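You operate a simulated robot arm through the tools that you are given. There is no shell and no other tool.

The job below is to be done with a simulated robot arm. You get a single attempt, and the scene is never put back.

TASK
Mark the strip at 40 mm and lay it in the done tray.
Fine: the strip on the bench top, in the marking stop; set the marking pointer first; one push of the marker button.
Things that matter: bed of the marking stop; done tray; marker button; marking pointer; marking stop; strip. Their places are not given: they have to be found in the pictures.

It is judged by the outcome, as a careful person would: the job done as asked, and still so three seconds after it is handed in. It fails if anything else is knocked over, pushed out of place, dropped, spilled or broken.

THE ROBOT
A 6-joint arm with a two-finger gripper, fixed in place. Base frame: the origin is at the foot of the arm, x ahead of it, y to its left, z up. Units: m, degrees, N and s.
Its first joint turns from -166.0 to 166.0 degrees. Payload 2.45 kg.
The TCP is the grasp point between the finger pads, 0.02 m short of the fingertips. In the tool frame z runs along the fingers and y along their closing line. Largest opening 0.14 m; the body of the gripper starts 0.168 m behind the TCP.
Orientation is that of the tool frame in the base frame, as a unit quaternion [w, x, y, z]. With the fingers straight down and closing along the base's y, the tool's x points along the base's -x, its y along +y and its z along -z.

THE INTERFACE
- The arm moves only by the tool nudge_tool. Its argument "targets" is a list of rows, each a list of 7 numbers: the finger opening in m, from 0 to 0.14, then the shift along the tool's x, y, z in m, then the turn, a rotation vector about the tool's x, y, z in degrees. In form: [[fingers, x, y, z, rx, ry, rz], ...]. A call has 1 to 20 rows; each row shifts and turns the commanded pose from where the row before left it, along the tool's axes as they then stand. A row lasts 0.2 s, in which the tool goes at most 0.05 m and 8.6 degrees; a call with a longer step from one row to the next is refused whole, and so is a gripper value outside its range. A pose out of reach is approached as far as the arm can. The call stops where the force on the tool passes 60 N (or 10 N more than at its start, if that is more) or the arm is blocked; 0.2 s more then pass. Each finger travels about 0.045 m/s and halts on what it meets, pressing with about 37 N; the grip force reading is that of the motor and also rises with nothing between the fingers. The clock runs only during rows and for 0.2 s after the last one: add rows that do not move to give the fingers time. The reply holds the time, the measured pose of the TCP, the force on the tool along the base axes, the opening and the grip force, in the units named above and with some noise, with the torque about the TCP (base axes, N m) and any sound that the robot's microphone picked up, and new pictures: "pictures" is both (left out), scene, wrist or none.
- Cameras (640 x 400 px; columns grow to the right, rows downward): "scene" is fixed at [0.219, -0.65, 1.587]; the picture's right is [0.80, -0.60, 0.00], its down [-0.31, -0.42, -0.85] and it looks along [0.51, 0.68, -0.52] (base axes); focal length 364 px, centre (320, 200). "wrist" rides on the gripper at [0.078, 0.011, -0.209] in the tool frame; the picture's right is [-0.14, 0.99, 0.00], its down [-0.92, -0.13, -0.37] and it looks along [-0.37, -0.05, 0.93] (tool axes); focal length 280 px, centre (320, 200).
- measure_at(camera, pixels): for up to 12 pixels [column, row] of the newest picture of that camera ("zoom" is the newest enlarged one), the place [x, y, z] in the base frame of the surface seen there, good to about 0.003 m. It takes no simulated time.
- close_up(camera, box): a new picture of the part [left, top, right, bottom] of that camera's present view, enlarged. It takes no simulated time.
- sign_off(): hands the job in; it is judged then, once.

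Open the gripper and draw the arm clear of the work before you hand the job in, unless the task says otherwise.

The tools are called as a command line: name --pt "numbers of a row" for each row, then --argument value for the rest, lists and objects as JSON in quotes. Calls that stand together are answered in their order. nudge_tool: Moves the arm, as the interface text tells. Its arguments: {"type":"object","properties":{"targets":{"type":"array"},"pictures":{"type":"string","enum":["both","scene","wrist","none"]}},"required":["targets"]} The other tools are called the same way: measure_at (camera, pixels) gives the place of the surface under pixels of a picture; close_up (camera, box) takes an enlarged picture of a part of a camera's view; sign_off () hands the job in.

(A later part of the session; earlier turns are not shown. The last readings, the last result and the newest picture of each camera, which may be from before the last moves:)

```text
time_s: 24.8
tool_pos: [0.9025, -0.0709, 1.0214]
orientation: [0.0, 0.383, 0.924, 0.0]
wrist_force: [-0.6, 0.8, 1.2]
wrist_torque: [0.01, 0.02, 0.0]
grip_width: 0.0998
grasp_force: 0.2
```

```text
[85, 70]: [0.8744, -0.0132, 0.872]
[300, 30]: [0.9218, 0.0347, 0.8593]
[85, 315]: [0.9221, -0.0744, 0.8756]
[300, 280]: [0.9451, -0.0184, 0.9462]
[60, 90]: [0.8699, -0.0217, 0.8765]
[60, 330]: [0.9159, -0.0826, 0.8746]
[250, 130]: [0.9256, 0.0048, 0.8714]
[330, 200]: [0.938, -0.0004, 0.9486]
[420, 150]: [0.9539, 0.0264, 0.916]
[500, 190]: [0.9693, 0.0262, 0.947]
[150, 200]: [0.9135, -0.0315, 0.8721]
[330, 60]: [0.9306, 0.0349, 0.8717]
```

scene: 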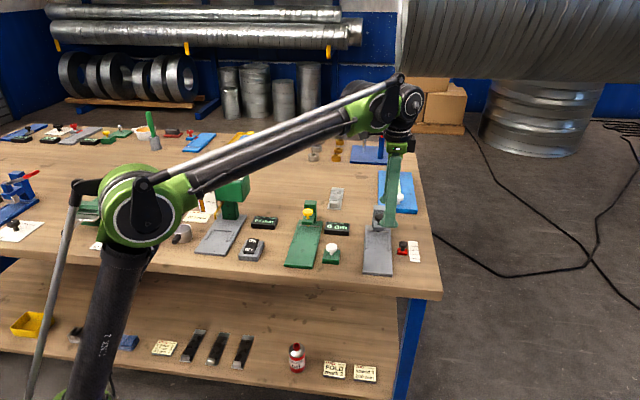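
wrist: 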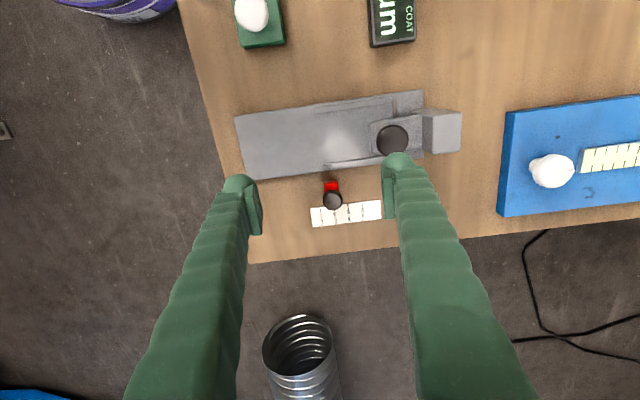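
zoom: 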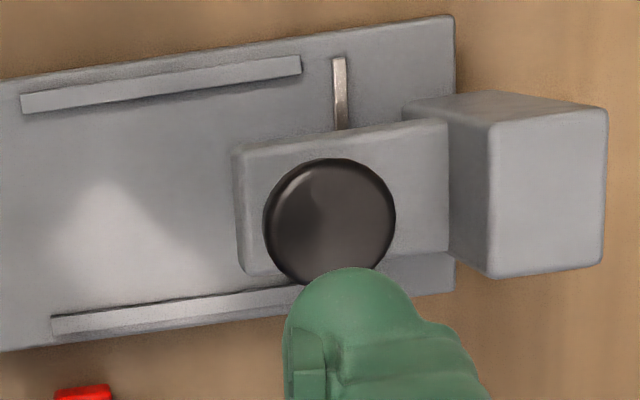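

The rod at zoom (340,95) is the end stop behind the rails. I measure rod and rail inner edges.

measure_at --camera "zoom" --pixels '[[340, 65], [341, 95], [340, 120], [333, 90], [348, 90], [120, 103], [280, 73], [120, 315], [200, 305], [160, 92], [297, 66], [25, 100]]'

measure_at --camera "zoom" --pixels '[[24, 113], [150, 97], [298, 74], [55, 318], [150, 306], [270, 292], [245, 200], [425, 200], [240, 150], [245, 265], [430, 125], [265, 240]]'

close_up --camera "scene" --box '[360, 215, 400, 240]'

```text
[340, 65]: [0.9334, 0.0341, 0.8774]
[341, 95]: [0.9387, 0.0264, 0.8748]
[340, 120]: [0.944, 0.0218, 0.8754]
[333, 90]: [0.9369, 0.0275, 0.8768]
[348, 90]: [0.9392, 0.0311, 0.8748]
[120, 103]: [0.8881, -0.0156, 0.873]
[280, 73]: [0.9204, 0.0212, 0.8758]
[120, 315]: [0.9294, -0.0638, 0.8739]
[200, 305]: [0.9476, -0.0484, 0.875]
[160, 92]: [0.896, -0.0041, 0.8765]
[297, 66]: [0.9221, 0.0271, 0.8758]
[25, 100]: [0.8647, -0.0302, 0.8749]
```

```text
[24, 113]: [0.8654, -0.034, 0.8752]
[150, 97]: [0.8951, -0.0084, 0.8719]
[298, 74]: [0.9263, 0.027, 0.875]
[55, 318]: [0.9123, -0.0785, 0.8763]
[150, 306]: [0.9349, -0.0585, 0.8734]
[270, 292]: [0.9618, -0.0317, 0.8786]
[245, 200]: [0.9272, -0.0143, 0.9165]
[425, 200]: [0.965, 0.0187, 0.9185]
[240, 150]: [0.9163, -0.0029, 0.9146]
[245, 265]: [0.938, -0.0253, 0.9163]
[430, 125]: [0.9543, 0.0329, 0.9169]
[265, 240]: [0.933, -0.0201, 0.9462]
```

```text
16.00 times, centred on (380, 228) of scene
```

zoom: 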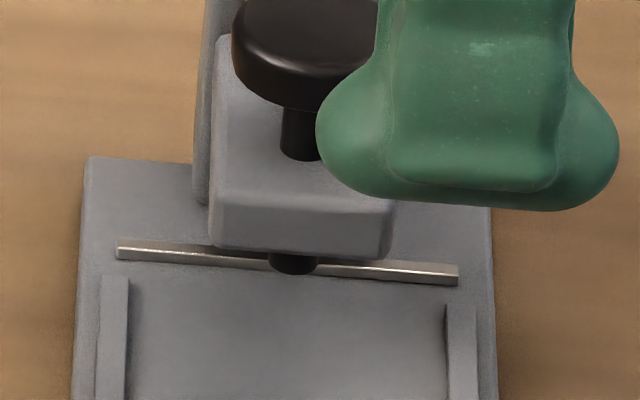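

Bed: rails' inner edges at v≈0.638 and 0.7015, rod near face at u≈0.682, marker tip about 11 mm above the bed, so the strip slides beneath. Now I go over the strip's block for a close look.

nudge_tool --pt "0.1 0.02975 0.0284 -0.002 0 0 0" --pt "0.1 0.02975 0.0284 -0.002 0 0 0" --pt "0.1 0.02975 0.0284 -0.002 0 0 0" --pt "0.1 0.02975 0.0284 -0.002 0 0 0" --pt "0.1 0.02975 0.0284 0 0 0 0" --pt "0.1 0.02975 0.0284 0 0 0 0" --pt "0.1 0.02975 0.0284 0 0 0 0" --pt "0.1 0.02975 0.0284 0 0 0 0" --pt "0.1 0 0 0 0 0 0"

close_up --camera "wrist" --box '[290, 160, 370, 210]'

```text
time_s: 26.8
tool_pos: [0.8932, 0.2587, 1.0263]
orientation: [0.0, 0.383, 0.924, 0.001]
wrist_force: [0.5, -0.1, 0.4]
wrist_torque: [-0.01, 0.01, 0.03]
grip_width: 0.0998
grasp_force: 0.1
```

scene: 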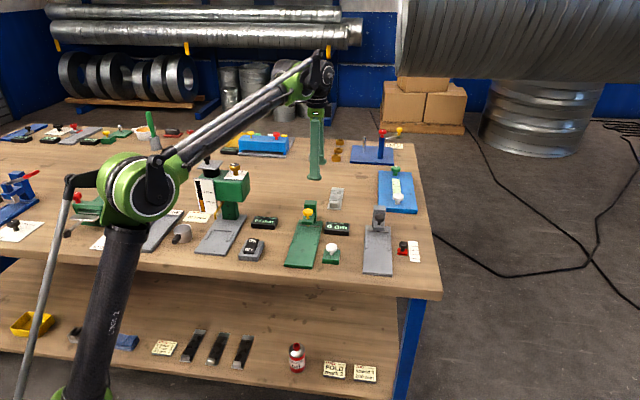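
wrist: 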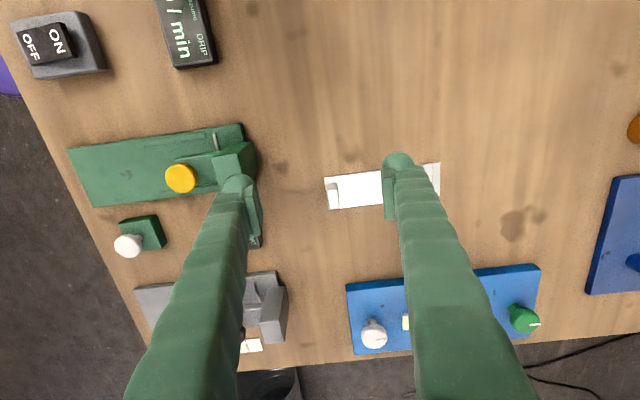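

```text
8.00 times, centred on (330, 185) of wrist
```

zoom: 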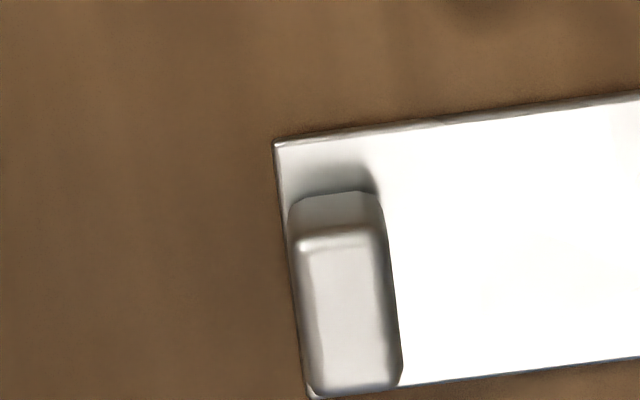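

Block centre is 10 mm ahead in u and 61.5 mm in v from the TCP, 15 mm wide along the closing line. I move above it and down to z≈0.93.

nudge_tool --pt "0.07 -0.0308 0.0052 0 0 0 0" --pt "0.06 -0.0307 0.0051 0.01 0 0 0" --pt "0.06 0 0 0.043 0 0 0" --pt "0.06 0 0 0.043 0 0 0" --pt "0.06 0 0 0 0 0 0" --pictures "wrist"

close_up --camera "wrist" --box '[270, 150, 370, 220]'

```text
time_s: 28.0
tool_pos: [0.9433, 0.2219, 0.9318]
orientation: [0.001, 0.383, 0.924, 0.0]
wrist_force: [0.2, -0.1, -0.1]
wrist_torque: [0.0, -0.01, 0.01]
grip_width: 0.06
grasp_force: 0.1
```

wrist: 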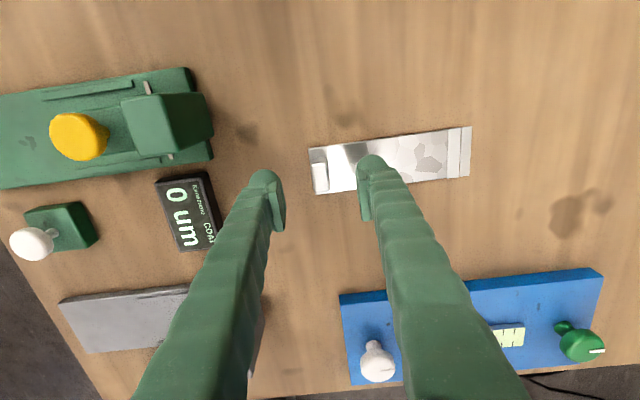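

```text
5.71 times, centred on (320, 185) of wrist
```

zoom: 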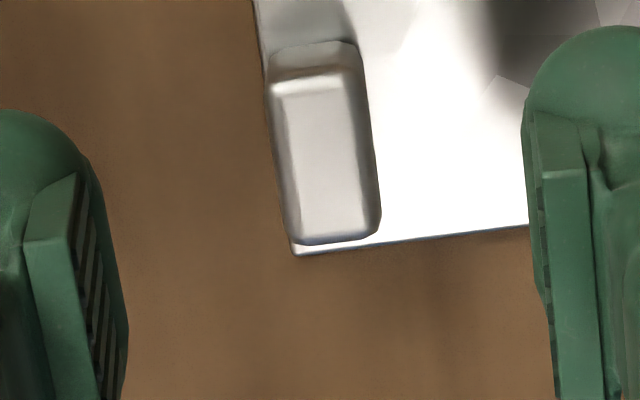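

Block top is within 1.5 mm of the TCP line. I adjust by 1.2 mm, descend to z≈0.889 and close gently.

nudge_tool --pt "0.06 0 0.0012 0.015 0 0 0" --pt "0.06 0 0 0.015 0 0 0" --pt "0.06 0 0 0.0125 0 0 0" --pt "0.045 0 0 0 0 0 0" --pt "0.035 0 0 0 0 0 0" --pictures "wrist"

close_up --camera "wrist" --box '[270, 150, 370, 220]'

```text
time_s: 29.2
tool_pos: [0.9448, 0.2233, 0.8896]
orientation: [0.0, 0.382, 0.924, 0.0]
wrist_force: [-0.2, -0.4, -0.2]
wrist_torque: [-0.04, -0.02, -0.02]
grip_width: 0.0352
grasp_force: 0.1
```

wrist: 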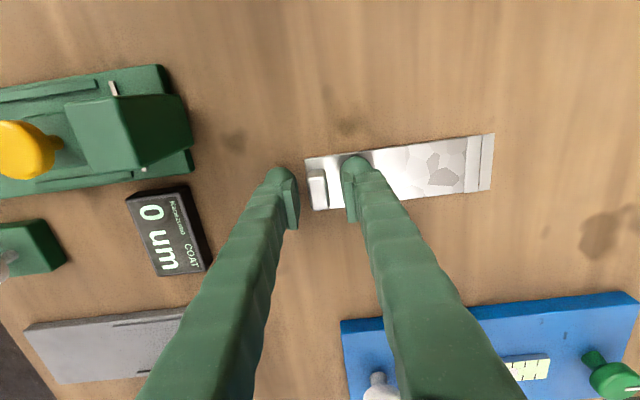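

```text
5.71 times, centred on (320, 185) of wrist
```

zoom: 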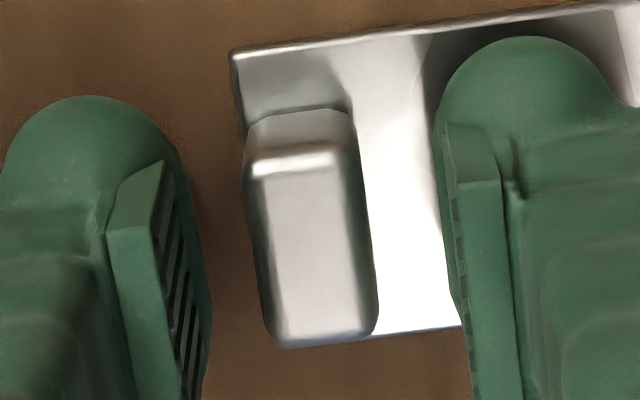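

Block is centred between the pads; closing now.

nudge_tool --pt "0.025 0 0 0 0 0 0" --pt "0.018 0 0 0 0 0 0" --pt "0.01 0 0 0 0 0 0" --pt "0.01 0 0 0 0 0 0" --pictures "wrist"

```text
time_s: 30.2
tool_pos: [0.9441, 0.223, 0.8895]
orientation: [0.0, 0.382, 0.924, 0.0]
wrist_force: [-0.4, 0.6, 0.2]
wrist_torque: [0.0, 0.07, -0.01]
grip_width: 0.0158
grasp_force: 37.5
```

wrist: 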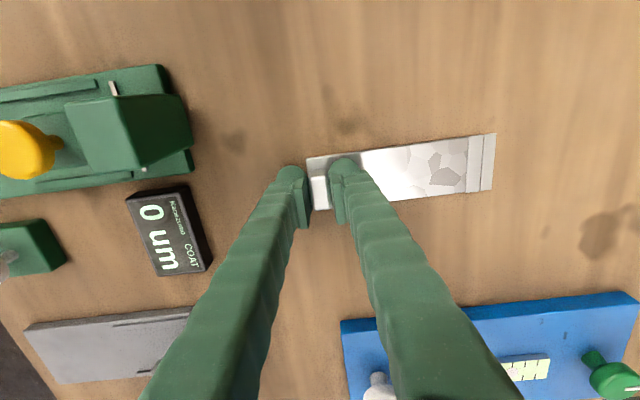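

Gripped at 15.8 mm. I lift the strip slowly and check its attitude.

nudge_tool --pt "0.01 0 0 -0.01 0 0 0" --pt "0.01 0 0 -0.02 0 0 0" --pt "0.01 0 0 -0.03 0 0 0" --pt "0.01 0 0 -0.03 0 0 0" --pt "0.01 0 0 -0.03 0 0 0" --pt "0.01 0 0 0 0 0 0"

close_up --camera "scene" --box '[280, 120, 380, 190]'

```text
time_s: 31.6
tool_pos: [0.9446, 0.2211, 1.0101]
orientation: [0.0, 0.383, 0.924, -0.001]
wrist_force: [-0.2, 0.3, -0.7]
wrist_torque: [-0.04, 0.01, 0.0]
grip_width: 0.0154
grasp_force: 36.9
```

scene: 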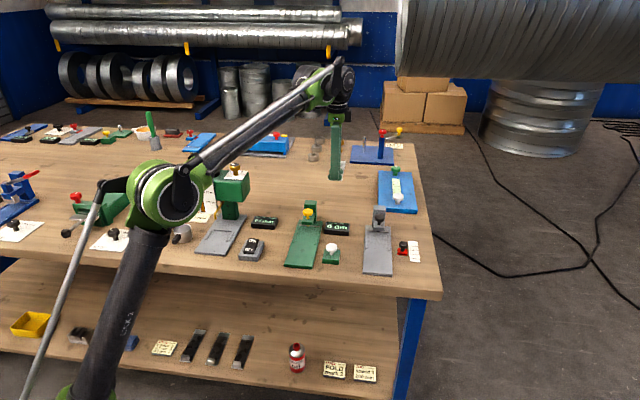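
wrist: 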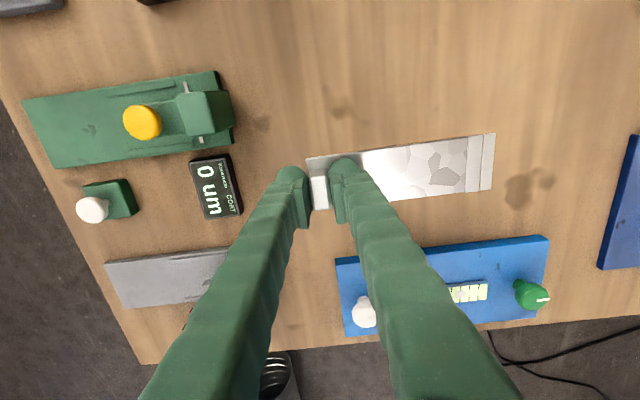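

```text
5.71 times, centred on (330, 155) of scene
```

zoom: 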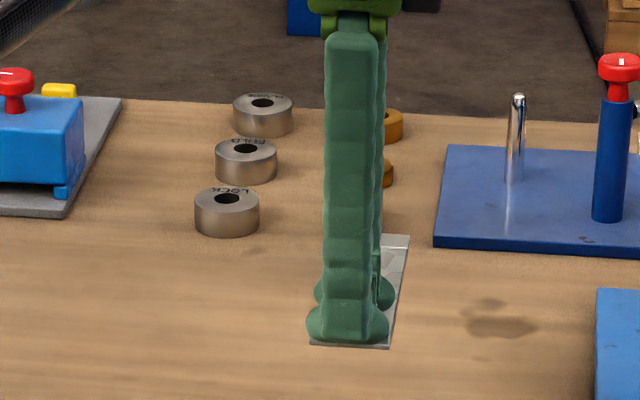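

The strip is level and firmly held (no droop, far end still at (493,160)). I carry it at a safe height to above the near part of the bed (TCP u=0.486, v=0.670).

nudge_tool --pt "0.01 0 0 -0.03 0 0 0" --pt "0.01 -0.01756 -0.03756 0 0 0 0" --pt "0.01 -0.01756 -0.03756 0 0 0 0" --pt "0.01 -0.01756 -0.03756 0 0 0 0" --pt "0.01 -0.01756 -0.03756 0 0 0 0" --pt "0.01 -0.01756 -0.03756 0 0 0 0" --pt "0.01 -0.01756 -0.03756 0 0 0 0" --pt "0.01 -0.01756 -0.03756 0 0 0 0" --pt "0.01 -0.01756 -0.03756 0 0 0 0" --pt "0.01 -0.01756 -0.03756 0 0 0 0" --pt "0.01 0 0 0 0 0 0" --pt "0.01 0 0 0 0 0 0"

close_up --camera "wrist" --box '[260, 80, 580, 280]'

```text
time_s: 34.2
tool_pos: [0.8185, -0.133, 1.0413]
orientation: [-0.001, 0.383, 0.924, 0.0]
wrist_force: [-0.2, 0.0, -1.0]
wrist_torque: [-0.01, 0.04, 0.0]
grip_width: 0.0159
grasp_force: 37.0
```

scene: 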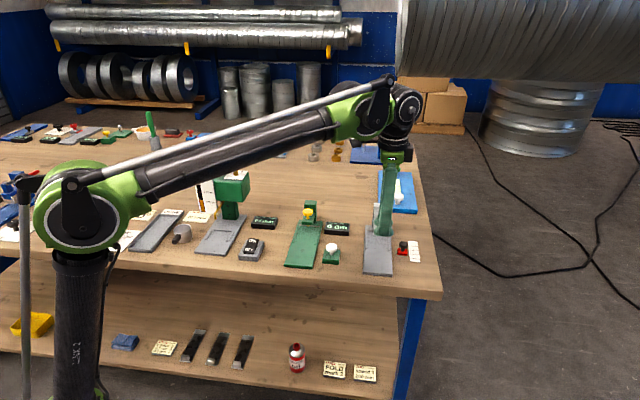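
wrist: 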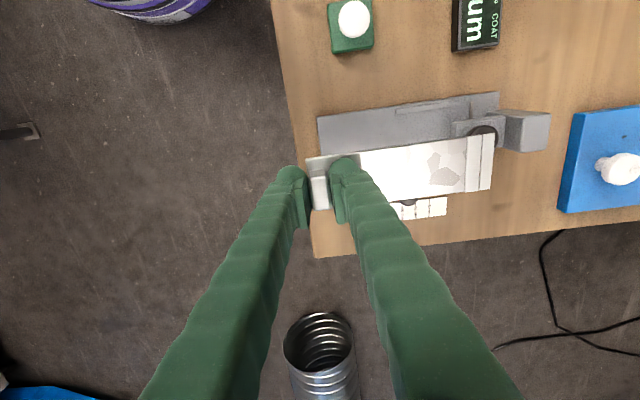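

```text
2.00 times, centred on (420, 180) of wrist
```

zoom: 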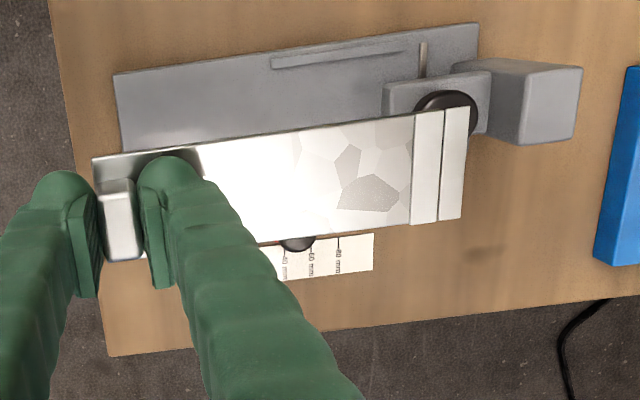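

TCP is at u=0.485, v=0.673. I back off 10 mm for clearance from the head, trim v and descend to z≈0.925 to check alignment with the rails.

nudge_tool --pt "0.01 0.002 -0.01 0 0 0 0" --pt "0.01 0 0 0.03 0 0 0" --pt "0.01 0 0 0.03 0 0 0" --pt "0.01 0 0 0.03 0 0 0" --pt "0.01 0 0 0.026 0 0 0" --pt "0.01 0 0 0 0 0 0" --pt "0.01 0 0 0 0 0 0"

close_up --camera "wrist" --box '[280, 80, 600, 280]'

close_up --camera "scene" --box '[350, 200, 430, 280]'

```text
time_s: 35.8
tool_pos: [0.8087, -0.1361, 0.9245]
orientation: [0.0, 0.382, 0.924, 0.0]
wrist_force: [-0.2, 0.4, -0.7]
wrist_torque: [-0.04, 0.0, -0.01]
grip_width: 0.0158
grasp_force: 37.0
```

scene: 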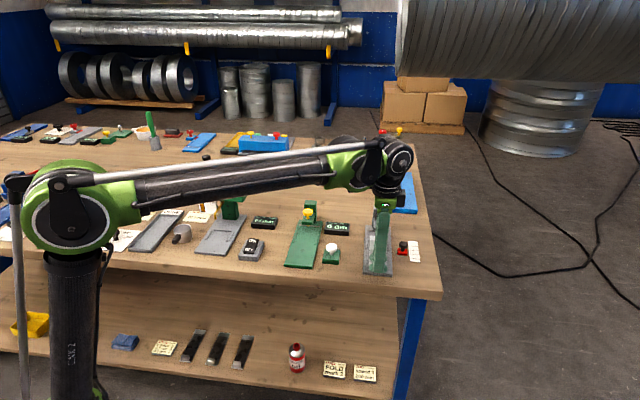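
wrist: 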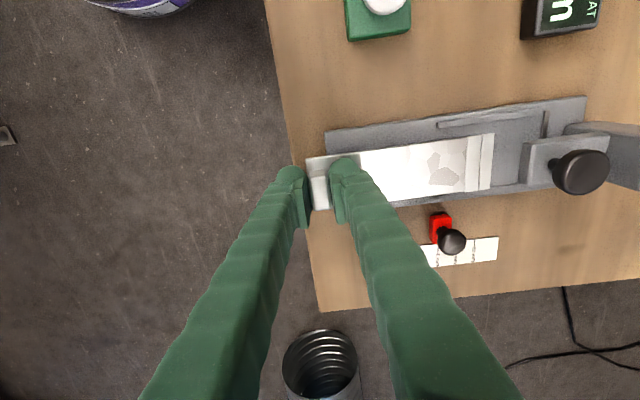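

```text
2.00 times, centred on (440, 180) of wrist
```

zoom: 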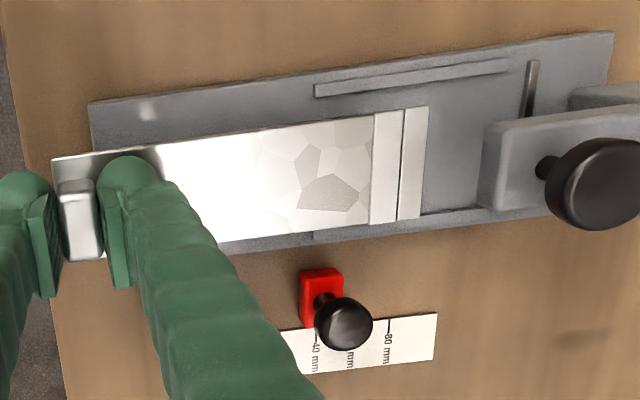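

```text
5.00 times, centred on (390, 240) of scene
```

zoom: 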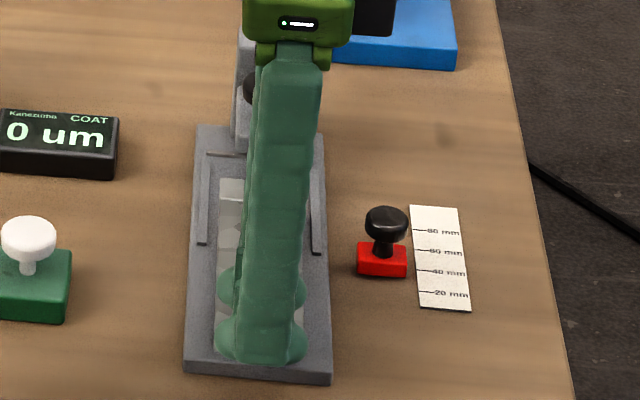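

The strip hangs over the bed between the rails; geometry gives margins of 4 mm (left) and 10 mm (right), so I shift 3 mm toward +v and descend 21 mm to just above the bed.

nudge_tool --pt "0.01 -0.003 0 0 0 0 0" --pt "0.01 0 0 0.01 0 0 0" --pt "0.01 0 0 0.007 0 0 0" --pt "0.01 0 0 0.004 0 0 0" --pt "0.01 0 0 0 0 0 0"

close_up --camera "wrist" --box '[280, 80, 600, 280]'

close_up --camera "scene" --box '[350, 210, 414, 280]'

```text
time_s: 37.0
tool_pos: [0.8115, -0.1386, 0.9051]
orientation: [0.0, 0.383, 0.924, 0.0]
wrist_force: [0.2, 0.8, -0.4]
wrist_torque: [-0.03, 0.04, 0.0]
grip_width: 0.0158
grasp_force: 37.3
```

scene: 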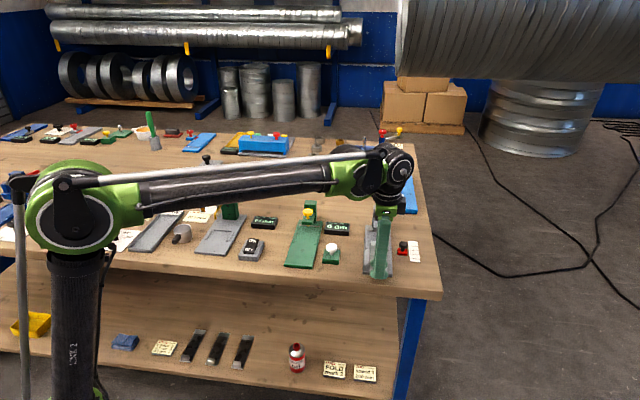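
wrist: 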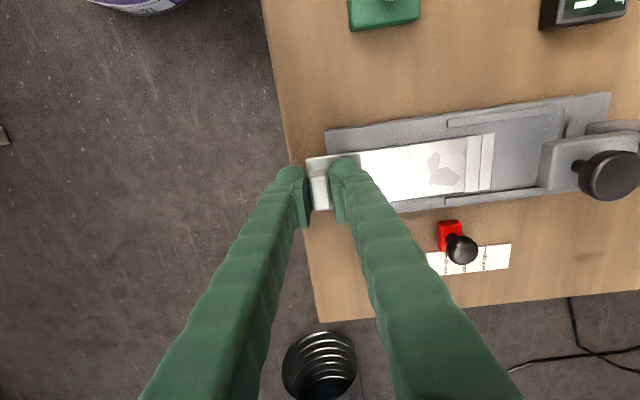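

```text
2.00 times, centred on (440, 180) of wrist
```

zoom: 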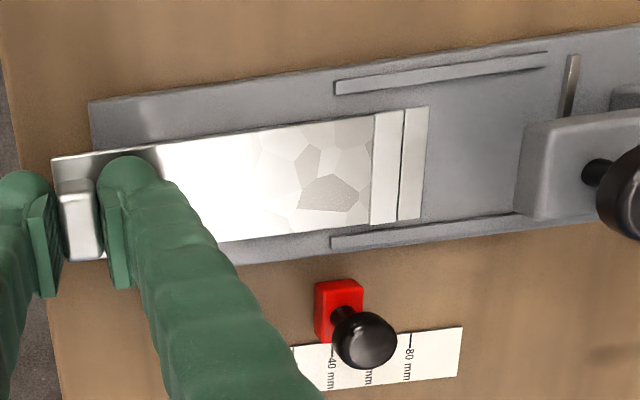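

```text
5.71 times, centred on (382, 245) of scene
```

zoom: 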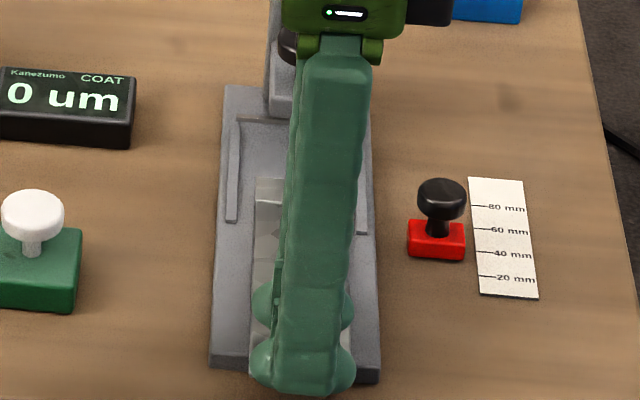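

Margins are now ~8 mm on both sides; the gap to the rod is ~57 mm. I lower 2 mm and slide forward 50 mm under the marker tip.

nudge_tool --pt "0.01 0 0 0.002 0 0 0" --pt "0.01 0 0 0 0 0 0" --pt "0.01 0 0.01 0 0 0 0" --pt "0.01 0 0.01 0 0 0 0" --pt "0.01 0 0.01 0 0 0 0" --pt "0.01 0 0.01 0 0 0 0" --pt "0.01 0 0.01 0 0 0 0" --pt "0.01 0 0 0 0 0 0"

close_up --camera "wrist" --box '[280, 80, 600, 280]'

close_up --camera "scene" --box '[350, 210, 414, 280]'

```text
time_s: 38.8
tool_pos: [0.8478, -0.1036, 0.9017]
orientation: [0.0, 0.382, 0.924, 0.0]
wrist_force: [-3.3, -4.4, 17.3]
wrist_torque: [-0.01, 0.04, -0.02]
grip_width: 0.0158
grasp_force: 36.7
```

scene: 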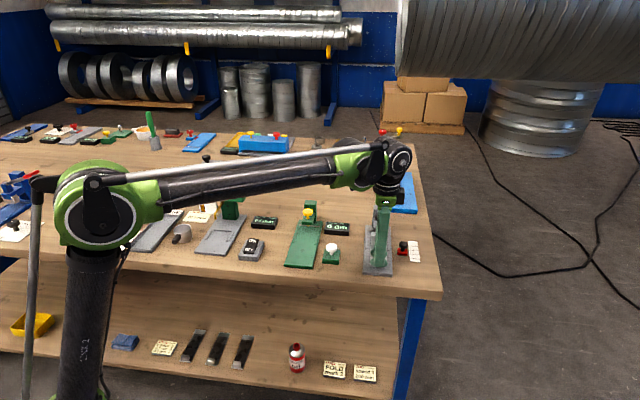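
wrist: 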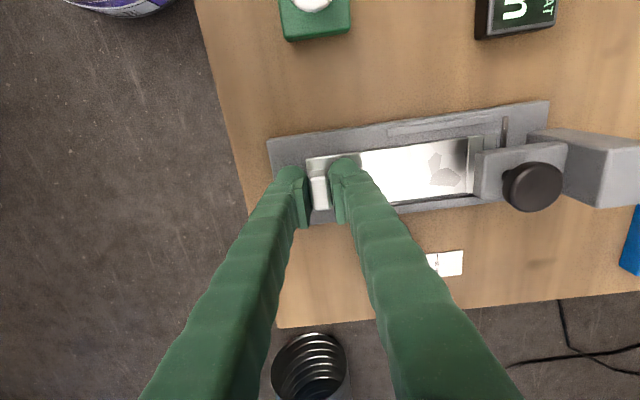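

```text
2.00 times, centred on (440, 180) of wrist
```

zoom: 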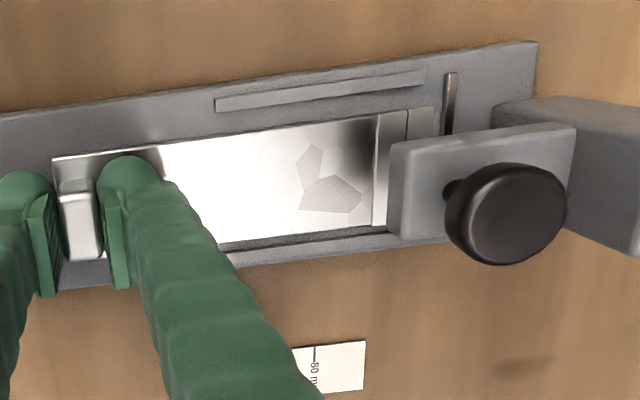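

```text
5.71 times, centred on (382, 245) of scene
```

zoom: 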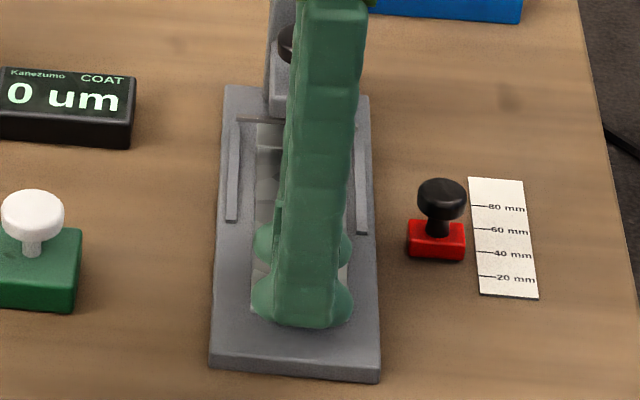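

The strip rests on the bed (17 N down) with about 6 mm to go to the rod (zoom 435 → 447). I ease up 1 mm and creep forward.

nudge_tool --pt "0.01 0 0 -0.001 0 0 0" --pt "0.01 0 0.002 0 0 0 0" --pt "0.01 0 0.001 0 0 0 0" --pt "0.01 0 0.001 0 0 0 0" --pt "0.01 0 0 0 0 0 0" --pictures "wrist"

close_up --camera "wrist" --box '[430, 110, 530, 172]'

```text
time_s: 40.0
tool_pos: [0.8492, -0.1002, 0.9027]
orientation: [0.0, 0.383, 0.924, 0.0]
wrist_force: [0.0, -0.1, -0.6]
wrist_torque: [0.01, -0.02, 0.01]
grip_width: 0.0158
grasp_force: 37.2
```

wrist: 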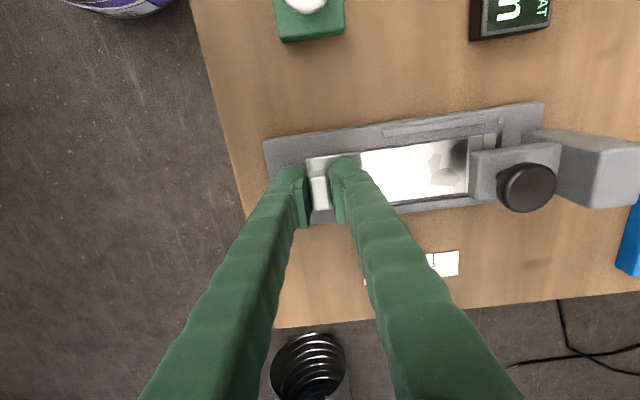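

```text
6.40 times, centred on (480, 141) of wrist
```

zoom: 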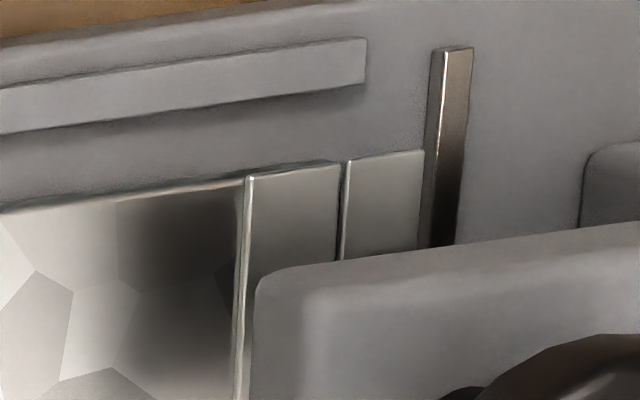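

The strip's end (x≈423) is nearly touching the rod (x≈428). Another small creep until contact force shows.

nudge_tool --pt "0.01 0 0.0007 0 0 0 0" --pt "0.01 0 0.0007 0 0 0 0" --pt "0.01 0 0 0 0 0 0" --pictures "wrist"

close_up --camera "wrist" --box '[430, 110, 530, 172]'

```text
time_s: 40.8
tool_pos: [0.8507, -0.099, 0.9033]
orientation: [0.0, 0.383, 0.924, 0.0]
wrist_force: [0.1, -0.5, -0.7]
wrist_torque: [-0.02, -0.01, 0.01]
grip_width: 0.0155
grasp_force: 36.9
```

wrist: 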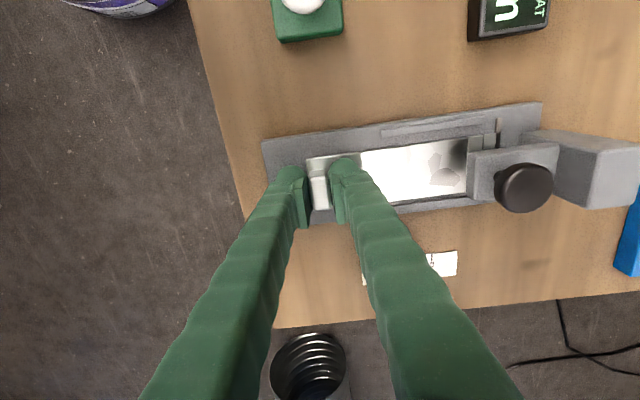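

```text
6.40 times, centred on (480, 141) of wrist
```

zoom: 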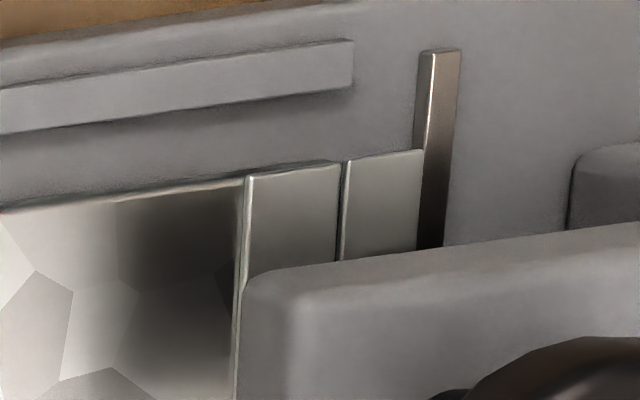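

The edge is a hair from the rod's near top edge; continue with 0.7 mm steps.

nudge_tool --pt "0.01 0 0.0005 0 0 0 0" --pt "0.01 0 0.0005 0 0 0 0" --pt "0.01 0 0 0 0 0 0" --pictures "wrist"

close_up --camera "wrist" --box '[450, 115, 514, 155]'

```text
time_s: 41.6
tool_pos: [0.8504, -0.0985, 0.9029]
orientation: [0.0, 0.383, 0.924, 0.0]
wrist_force: [1.0, -0.3, -1.8]
wrist_torque: [0.01, 0.05, -0.01]
grip_width: 0.0154
grasp_force: 37.3
```

wrist: 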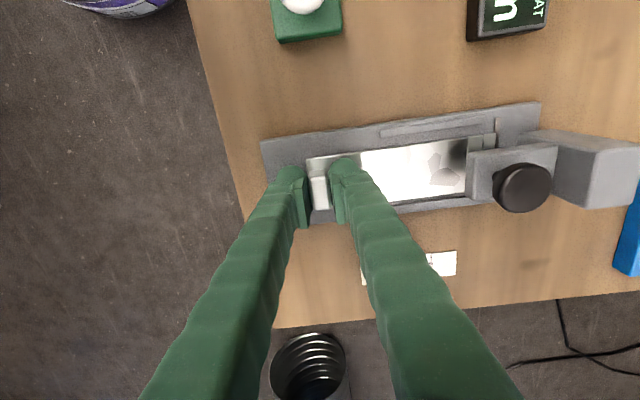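

```text
10.00 times, centred on (482, 135) of wrist
```

zoom: 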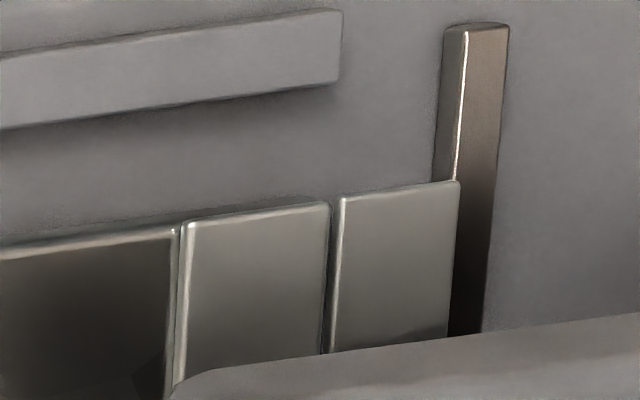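

The strip's end is at the rod's near edge but no force yet; I lower 0.5 mm so it lies on the bed rather than riding over the rod, then push 1 mm more.

nudge_tool --pt "0.01 0 0 0.0006 0 0 0" --pt "0.01 0 0 0 0 0 0" --pt "0.01 0 0.0006 0 0 0 0" --pt "0.01 0 0 0 0 0 0" --pictures "wrist"

close_up --camera "wrist" --box '[450, 115, 514, 155]'

```text
time_s: 42.6
tool_pos: [0.8523, -0.099, 0.9014]
orientation: [0.001, 0.382, 0.924, 0.0]
wrist_force: [0.2, 0.3, -0.5]
wrist_torque: [-0.03, -0.02, 0.01]
grip_width: 0.0155
grasp_force: 37.1
```

wrist: 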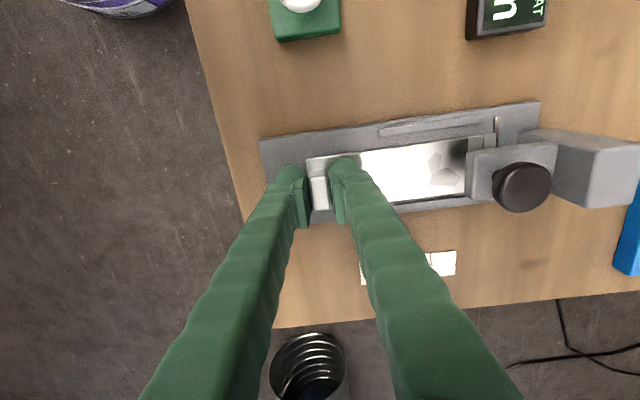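

```text
10.00 times, centred on (482, 135) of wrist
```

zoom: 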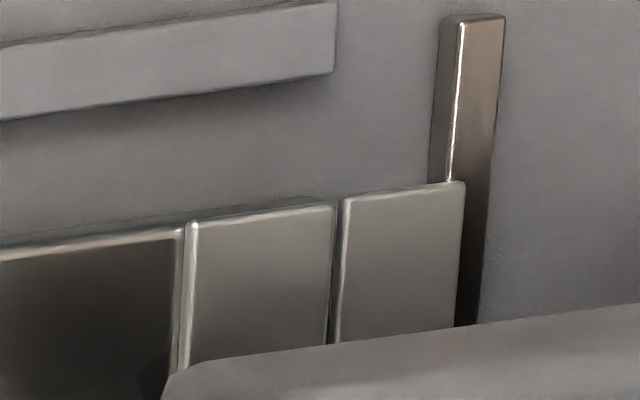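

The strip's end section is thicker (higher than the rod), so the apparent overlap is parallax; still no contact force. I keep creeping in small steps.

nudge_tool --pt "0.01 0 0.0007 0 0 0 0" --pt "0.01 0 0.0003 0 0 0 0" --pt "0.01 0 0 0 0 0 0" --pictures "wrist"

close_up --camera "wrist" --box '[450, 115, 514, 155]'

close_up --camera "scene" --box '[360, 215, 400, 240]'

```text
time_s: 43.4
tool_pos: [0.8528, -0.0973, 0.9019]
orientation: [0.0, 0.383, 0.924, 0.0]
wrist_force: [0.1, 1.0, -1.0]
wrist_torque: [-0.02, -0.03, 0.01]
grip_width: 0.0156
grasp_force: 37.1
```

wrist: 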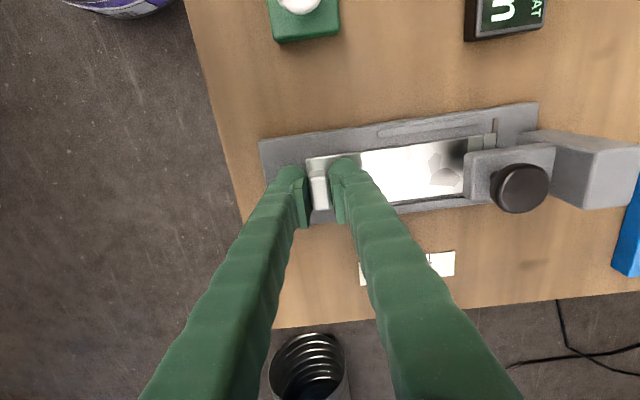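

```text
10.00 times, centred on (482, 135) of wrist
```

zoom: 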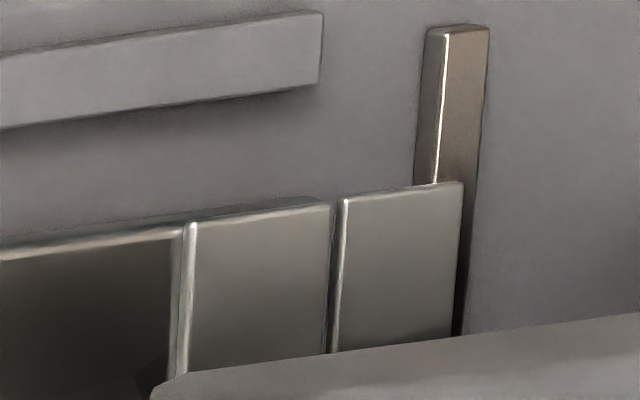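

```text
16.00 times, centred on (380, 228) of scene
```

zoom: 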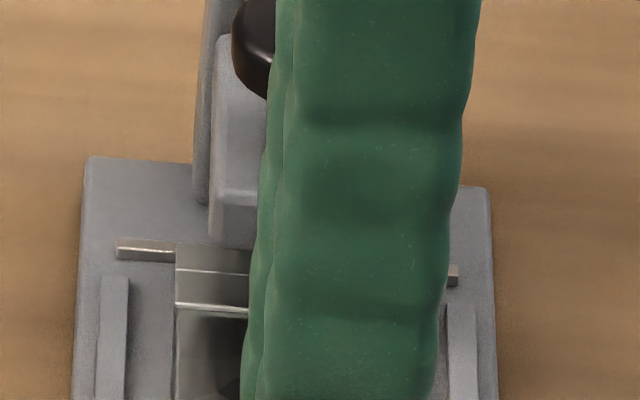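

No contact force yet; I measure heights of the end plates, main strip, rod and bed in the wrist zoom to see whether the strip is below the rod's top.

close_up --camera "wrist" --box '[450, 115, 514, 155]'

measure_at --camera "zoom" --pixels '[[380, 220], [420, 220], [400, 280], [440, 260], [360, 300], [240, 250], [280, 280], [240, 320], [290, 240], [100, 290], [50, 330], [120, 350]]'

measure_at --camera "zoom" --pixels '[[460, 60], [462, 100], [455, 150], [465, 140], [470, 60], [545, 100], [560, 200], [520, 250], [370, 100], [350, 150], [200, 160], [560, 280]]'

```text
10.00 times, centred on (482, 135) of wrist
```

zoom: 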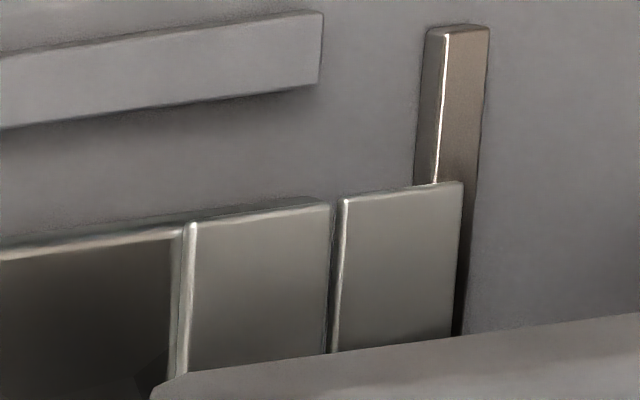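

```text
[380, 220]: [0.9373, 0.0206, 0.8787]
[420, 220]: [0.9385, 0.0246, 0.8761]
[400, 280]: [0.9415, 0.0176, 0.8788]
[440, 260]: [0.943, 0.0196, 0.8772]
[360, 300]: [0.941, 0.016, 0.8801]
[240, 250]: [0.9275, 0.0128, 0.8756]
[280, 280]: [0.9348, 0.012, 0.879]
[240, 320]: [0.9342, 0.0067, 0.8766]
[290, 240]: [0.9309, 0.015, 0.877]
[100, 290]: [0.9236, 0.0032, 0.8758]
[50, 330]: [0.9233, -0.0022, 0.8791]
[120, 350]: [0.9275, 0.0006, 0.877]
```

```text
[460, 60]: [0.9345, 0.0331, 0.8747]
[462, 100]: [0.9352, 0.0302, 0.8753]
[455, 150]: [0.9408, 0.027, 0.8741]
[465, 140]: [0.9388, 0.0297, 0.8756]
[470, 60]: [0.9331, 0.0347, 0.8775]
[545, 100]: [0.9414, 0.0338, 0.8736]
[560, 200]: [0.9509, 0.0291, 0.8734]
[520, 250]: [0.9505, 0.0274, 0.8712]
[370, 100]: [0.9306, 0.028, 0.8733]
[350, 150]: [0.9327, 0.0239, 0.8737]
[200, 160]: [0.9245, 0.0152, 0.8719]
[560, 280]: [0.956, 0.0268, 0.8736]
```

Strip top is ~2.4 mm above the rod's top, so the end should be about at contact; I lower 0.4 mm and continue creeping.

nudge_tool --pt "0.01 0 0 0.0004 0 0 0" --pt "0.01 0 0 0 0 0 0" --pt "0.01 0 0.0006 0 0 0 0" --pt "0.01 0 0.0006 0 0 0 0" --pt "0.01 0 0 0 0 0 0" --pictures "wrist"

close_up --camera "wrist" --box '[450, 115, 514, 155]'

```text
time_s: 44.6
tool_pos: [0.8536, -0.0963, 0.9018]
orientation: [0.0, 0.383, 0.924, 0.001]
wrist_force: [-0.2, -0.2, 0.8]
wrist_torque: [0.02, -0.03, 0.01]
grip_width: 0.0155
grasp_force: 36.8
```

wrist: 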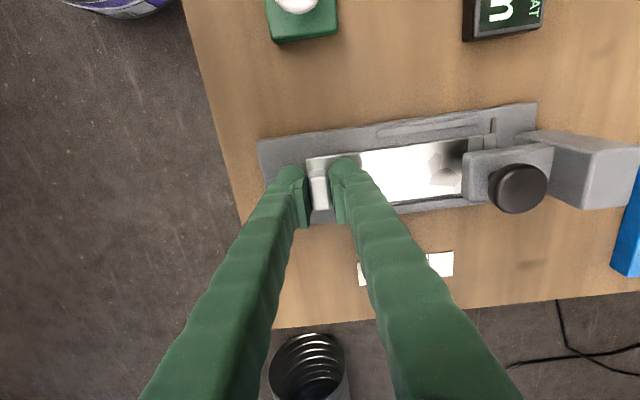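

```text
10.00 times, centred on (482, 135) of wrist
```

zoom: 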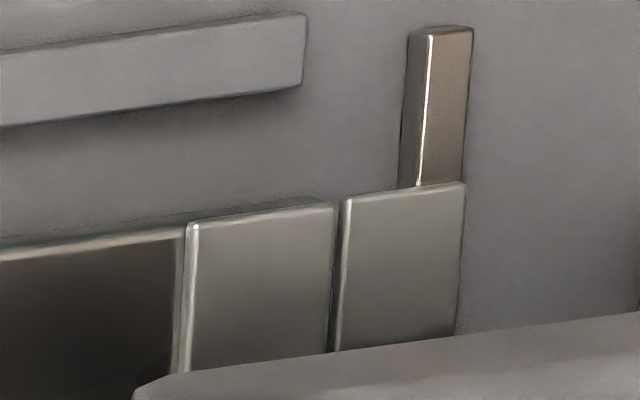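

The strip now visually covers the rod with no contact force, so either it is above the rod or the rod gives no resistance. I probe downward 1 mm to see where contact occurs (torque tells near vs far end).

nudge_tool --pt "0.01 0 0 0.0005 0 0 0" --pt "0.01 0 0 0 0 0 0" --pictures "none"

nudge_tool --pt "0.01 0 0 0.0005 0 0 0" --pt "0.01 0 0 0 0 0 0" --pictures "wrist"

close_up --camera "wrist" --box '[450, 115, 514, 155]'

```text
time_s: 45.2
tool_pos: [0.8529, -0.0976, 0.9015]
orientation: [0.0, 0.383, 0.924, 0.0]
wrist_force: [4.0, -2.7, 11.5]
wrist_torque: [-0.03, -0.07, -0.01]
grip_width: 0.0155
grasp_force: 37.1
```

```text
time_s: 45.8
tool_pos: [0.8539, -0.0976, 0.902]
orientation: [0.001, 0.384, 0.923, 0.0]
wrist_force: [9.4, -1.4, 29.8]
wrist_torque: [-0.05, -0.17, 0.0]
grip_width: 0.0155
grasp_force: 37.3
```

wrist: 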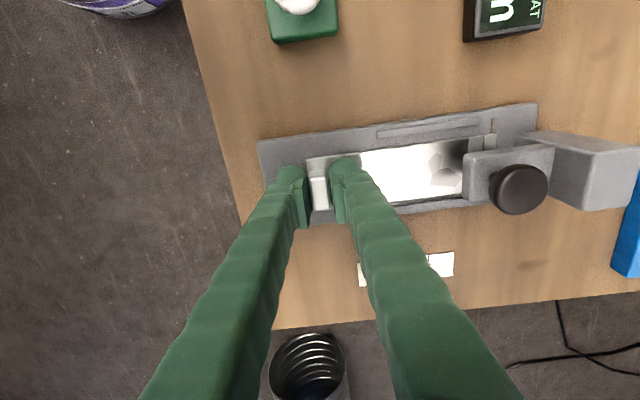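

```text
10.00 times, centred on (482, 135) of wrist
```

zoom: 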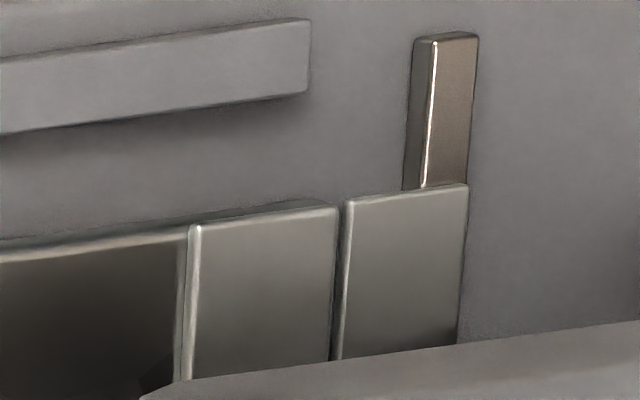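

Contact (30 N) is right under the grip with negligible torque, so the near end touches the bed first and the strip may be slightly nose-up. I back off 1 mm up and measure strip heights along its length.

nudge_tool --pt "0.01 0 0 -0.001 0 0 0" --pt "0.01 0 0 0 0 0 0" --pictures "both"

measure_at --camera "wrist" --pixels '[[311, 162], [316, 165], [322, 163], [375, 165], [380, 180], [390, 170], [400, 190], [410, 160], [430, 150], [440, 180], [455, 170], [450, 160]]'

measure_at --camera "wrist" --pixels '[[270, 150], [285, 150], [300, 148], [330, 145], [360, 140], [400, 137], [440, 134], [460, 130], [290, 160], [380, 139], [265, 160], [500, 115]]'

close_up --camera "scene" --box '[360, 215, 400, 240]'

```text
time_s: 46.4
tool_pos: [0.853, -0.0959, 0.9013]
orientation: [0.0, 0.383, 0.924, 0.001]
wrist_force: [6.3, 0.0, 16.9]
wrist_torque: [-0.03, -0.09, 0.01]
grip_width: 0.0155
grasp_force: 37.3
```

scene: 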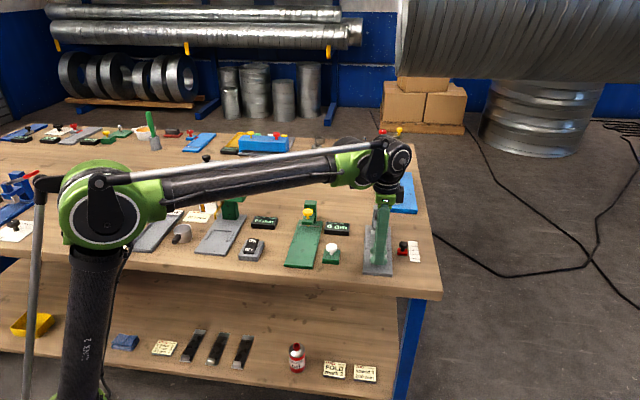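
wrist: 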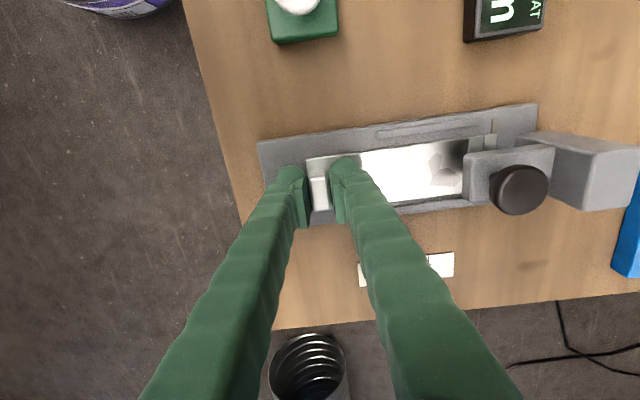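

```text
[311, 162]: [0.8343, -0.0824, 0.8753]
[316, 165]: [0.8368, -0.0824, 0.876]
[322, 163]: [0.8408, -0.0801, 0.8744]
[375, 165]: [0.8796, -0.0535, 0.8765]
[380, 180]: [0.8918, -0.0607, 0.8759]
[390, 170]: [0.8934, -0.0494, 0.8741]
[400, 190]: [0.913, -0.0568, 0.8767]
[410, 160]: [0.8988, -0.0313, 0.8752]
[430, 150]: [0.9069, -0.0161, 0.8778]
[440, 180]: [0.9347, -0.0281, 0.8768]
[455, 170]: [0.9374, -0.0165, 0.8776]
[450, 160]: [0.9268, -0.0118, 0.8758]
```

```text
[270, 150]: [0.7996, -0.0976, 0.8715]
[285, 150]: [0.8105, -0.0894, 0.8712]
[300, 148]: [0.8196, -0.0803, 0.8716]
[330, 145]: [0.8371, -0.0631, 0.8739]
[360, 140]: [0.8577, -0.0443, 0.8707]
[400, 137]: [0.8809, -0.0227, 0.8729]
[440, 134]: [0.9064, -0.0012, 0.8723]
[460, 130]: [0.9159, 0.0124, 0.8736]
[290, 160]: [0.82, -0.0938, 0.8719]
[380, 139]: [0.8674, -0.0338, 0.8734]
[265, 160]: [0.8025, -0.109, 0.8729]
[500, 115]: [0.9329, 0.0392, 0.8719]
```

```text
16.00 times, centred on (380, 228) of scene
```

zoom: 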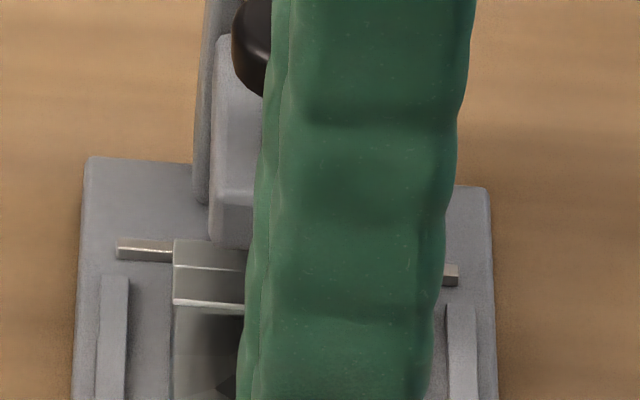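

Main strip top is ~3 mm above the bed and the end slightly raised, so the held attitude is ambiguous. I back up 5 mm, release it to lie flat on the bed, and look again.

nudge_tool --pt "0.01 0 0 -0.0007 0 0 0" --pt "0.01 0 -0.003 0 0 0 0" --pt "0.01 0 -0.002 0 0 0 0" --pt "0.01 0 0 0 0 0 0" --pictures "wrist"

close_up --camera "wrist" --box '[450, 115, 514, 155]'

```text
time_s: 47.4
tool_pos: [0.8486, -0.1, 0.9021]
orientation: [0.0, 0.383, 0.924, 0.001]
wrist_force: [0.3, 0.4, -1.2]
wrist_torque: [-0.05, 0.03, 0.0]
grip_width: 0.0154
grasp_force: 37.3
```

wrist: 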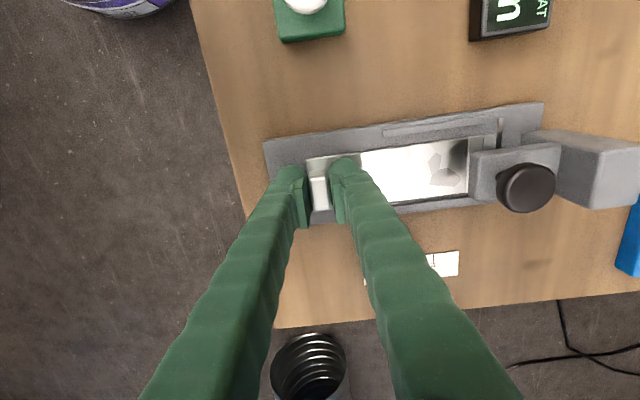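

```text
10.00 times, centred on (482, 135) of wrist
```

zoom: 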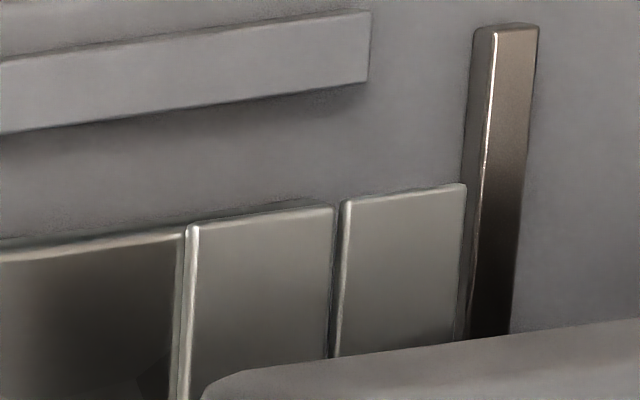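

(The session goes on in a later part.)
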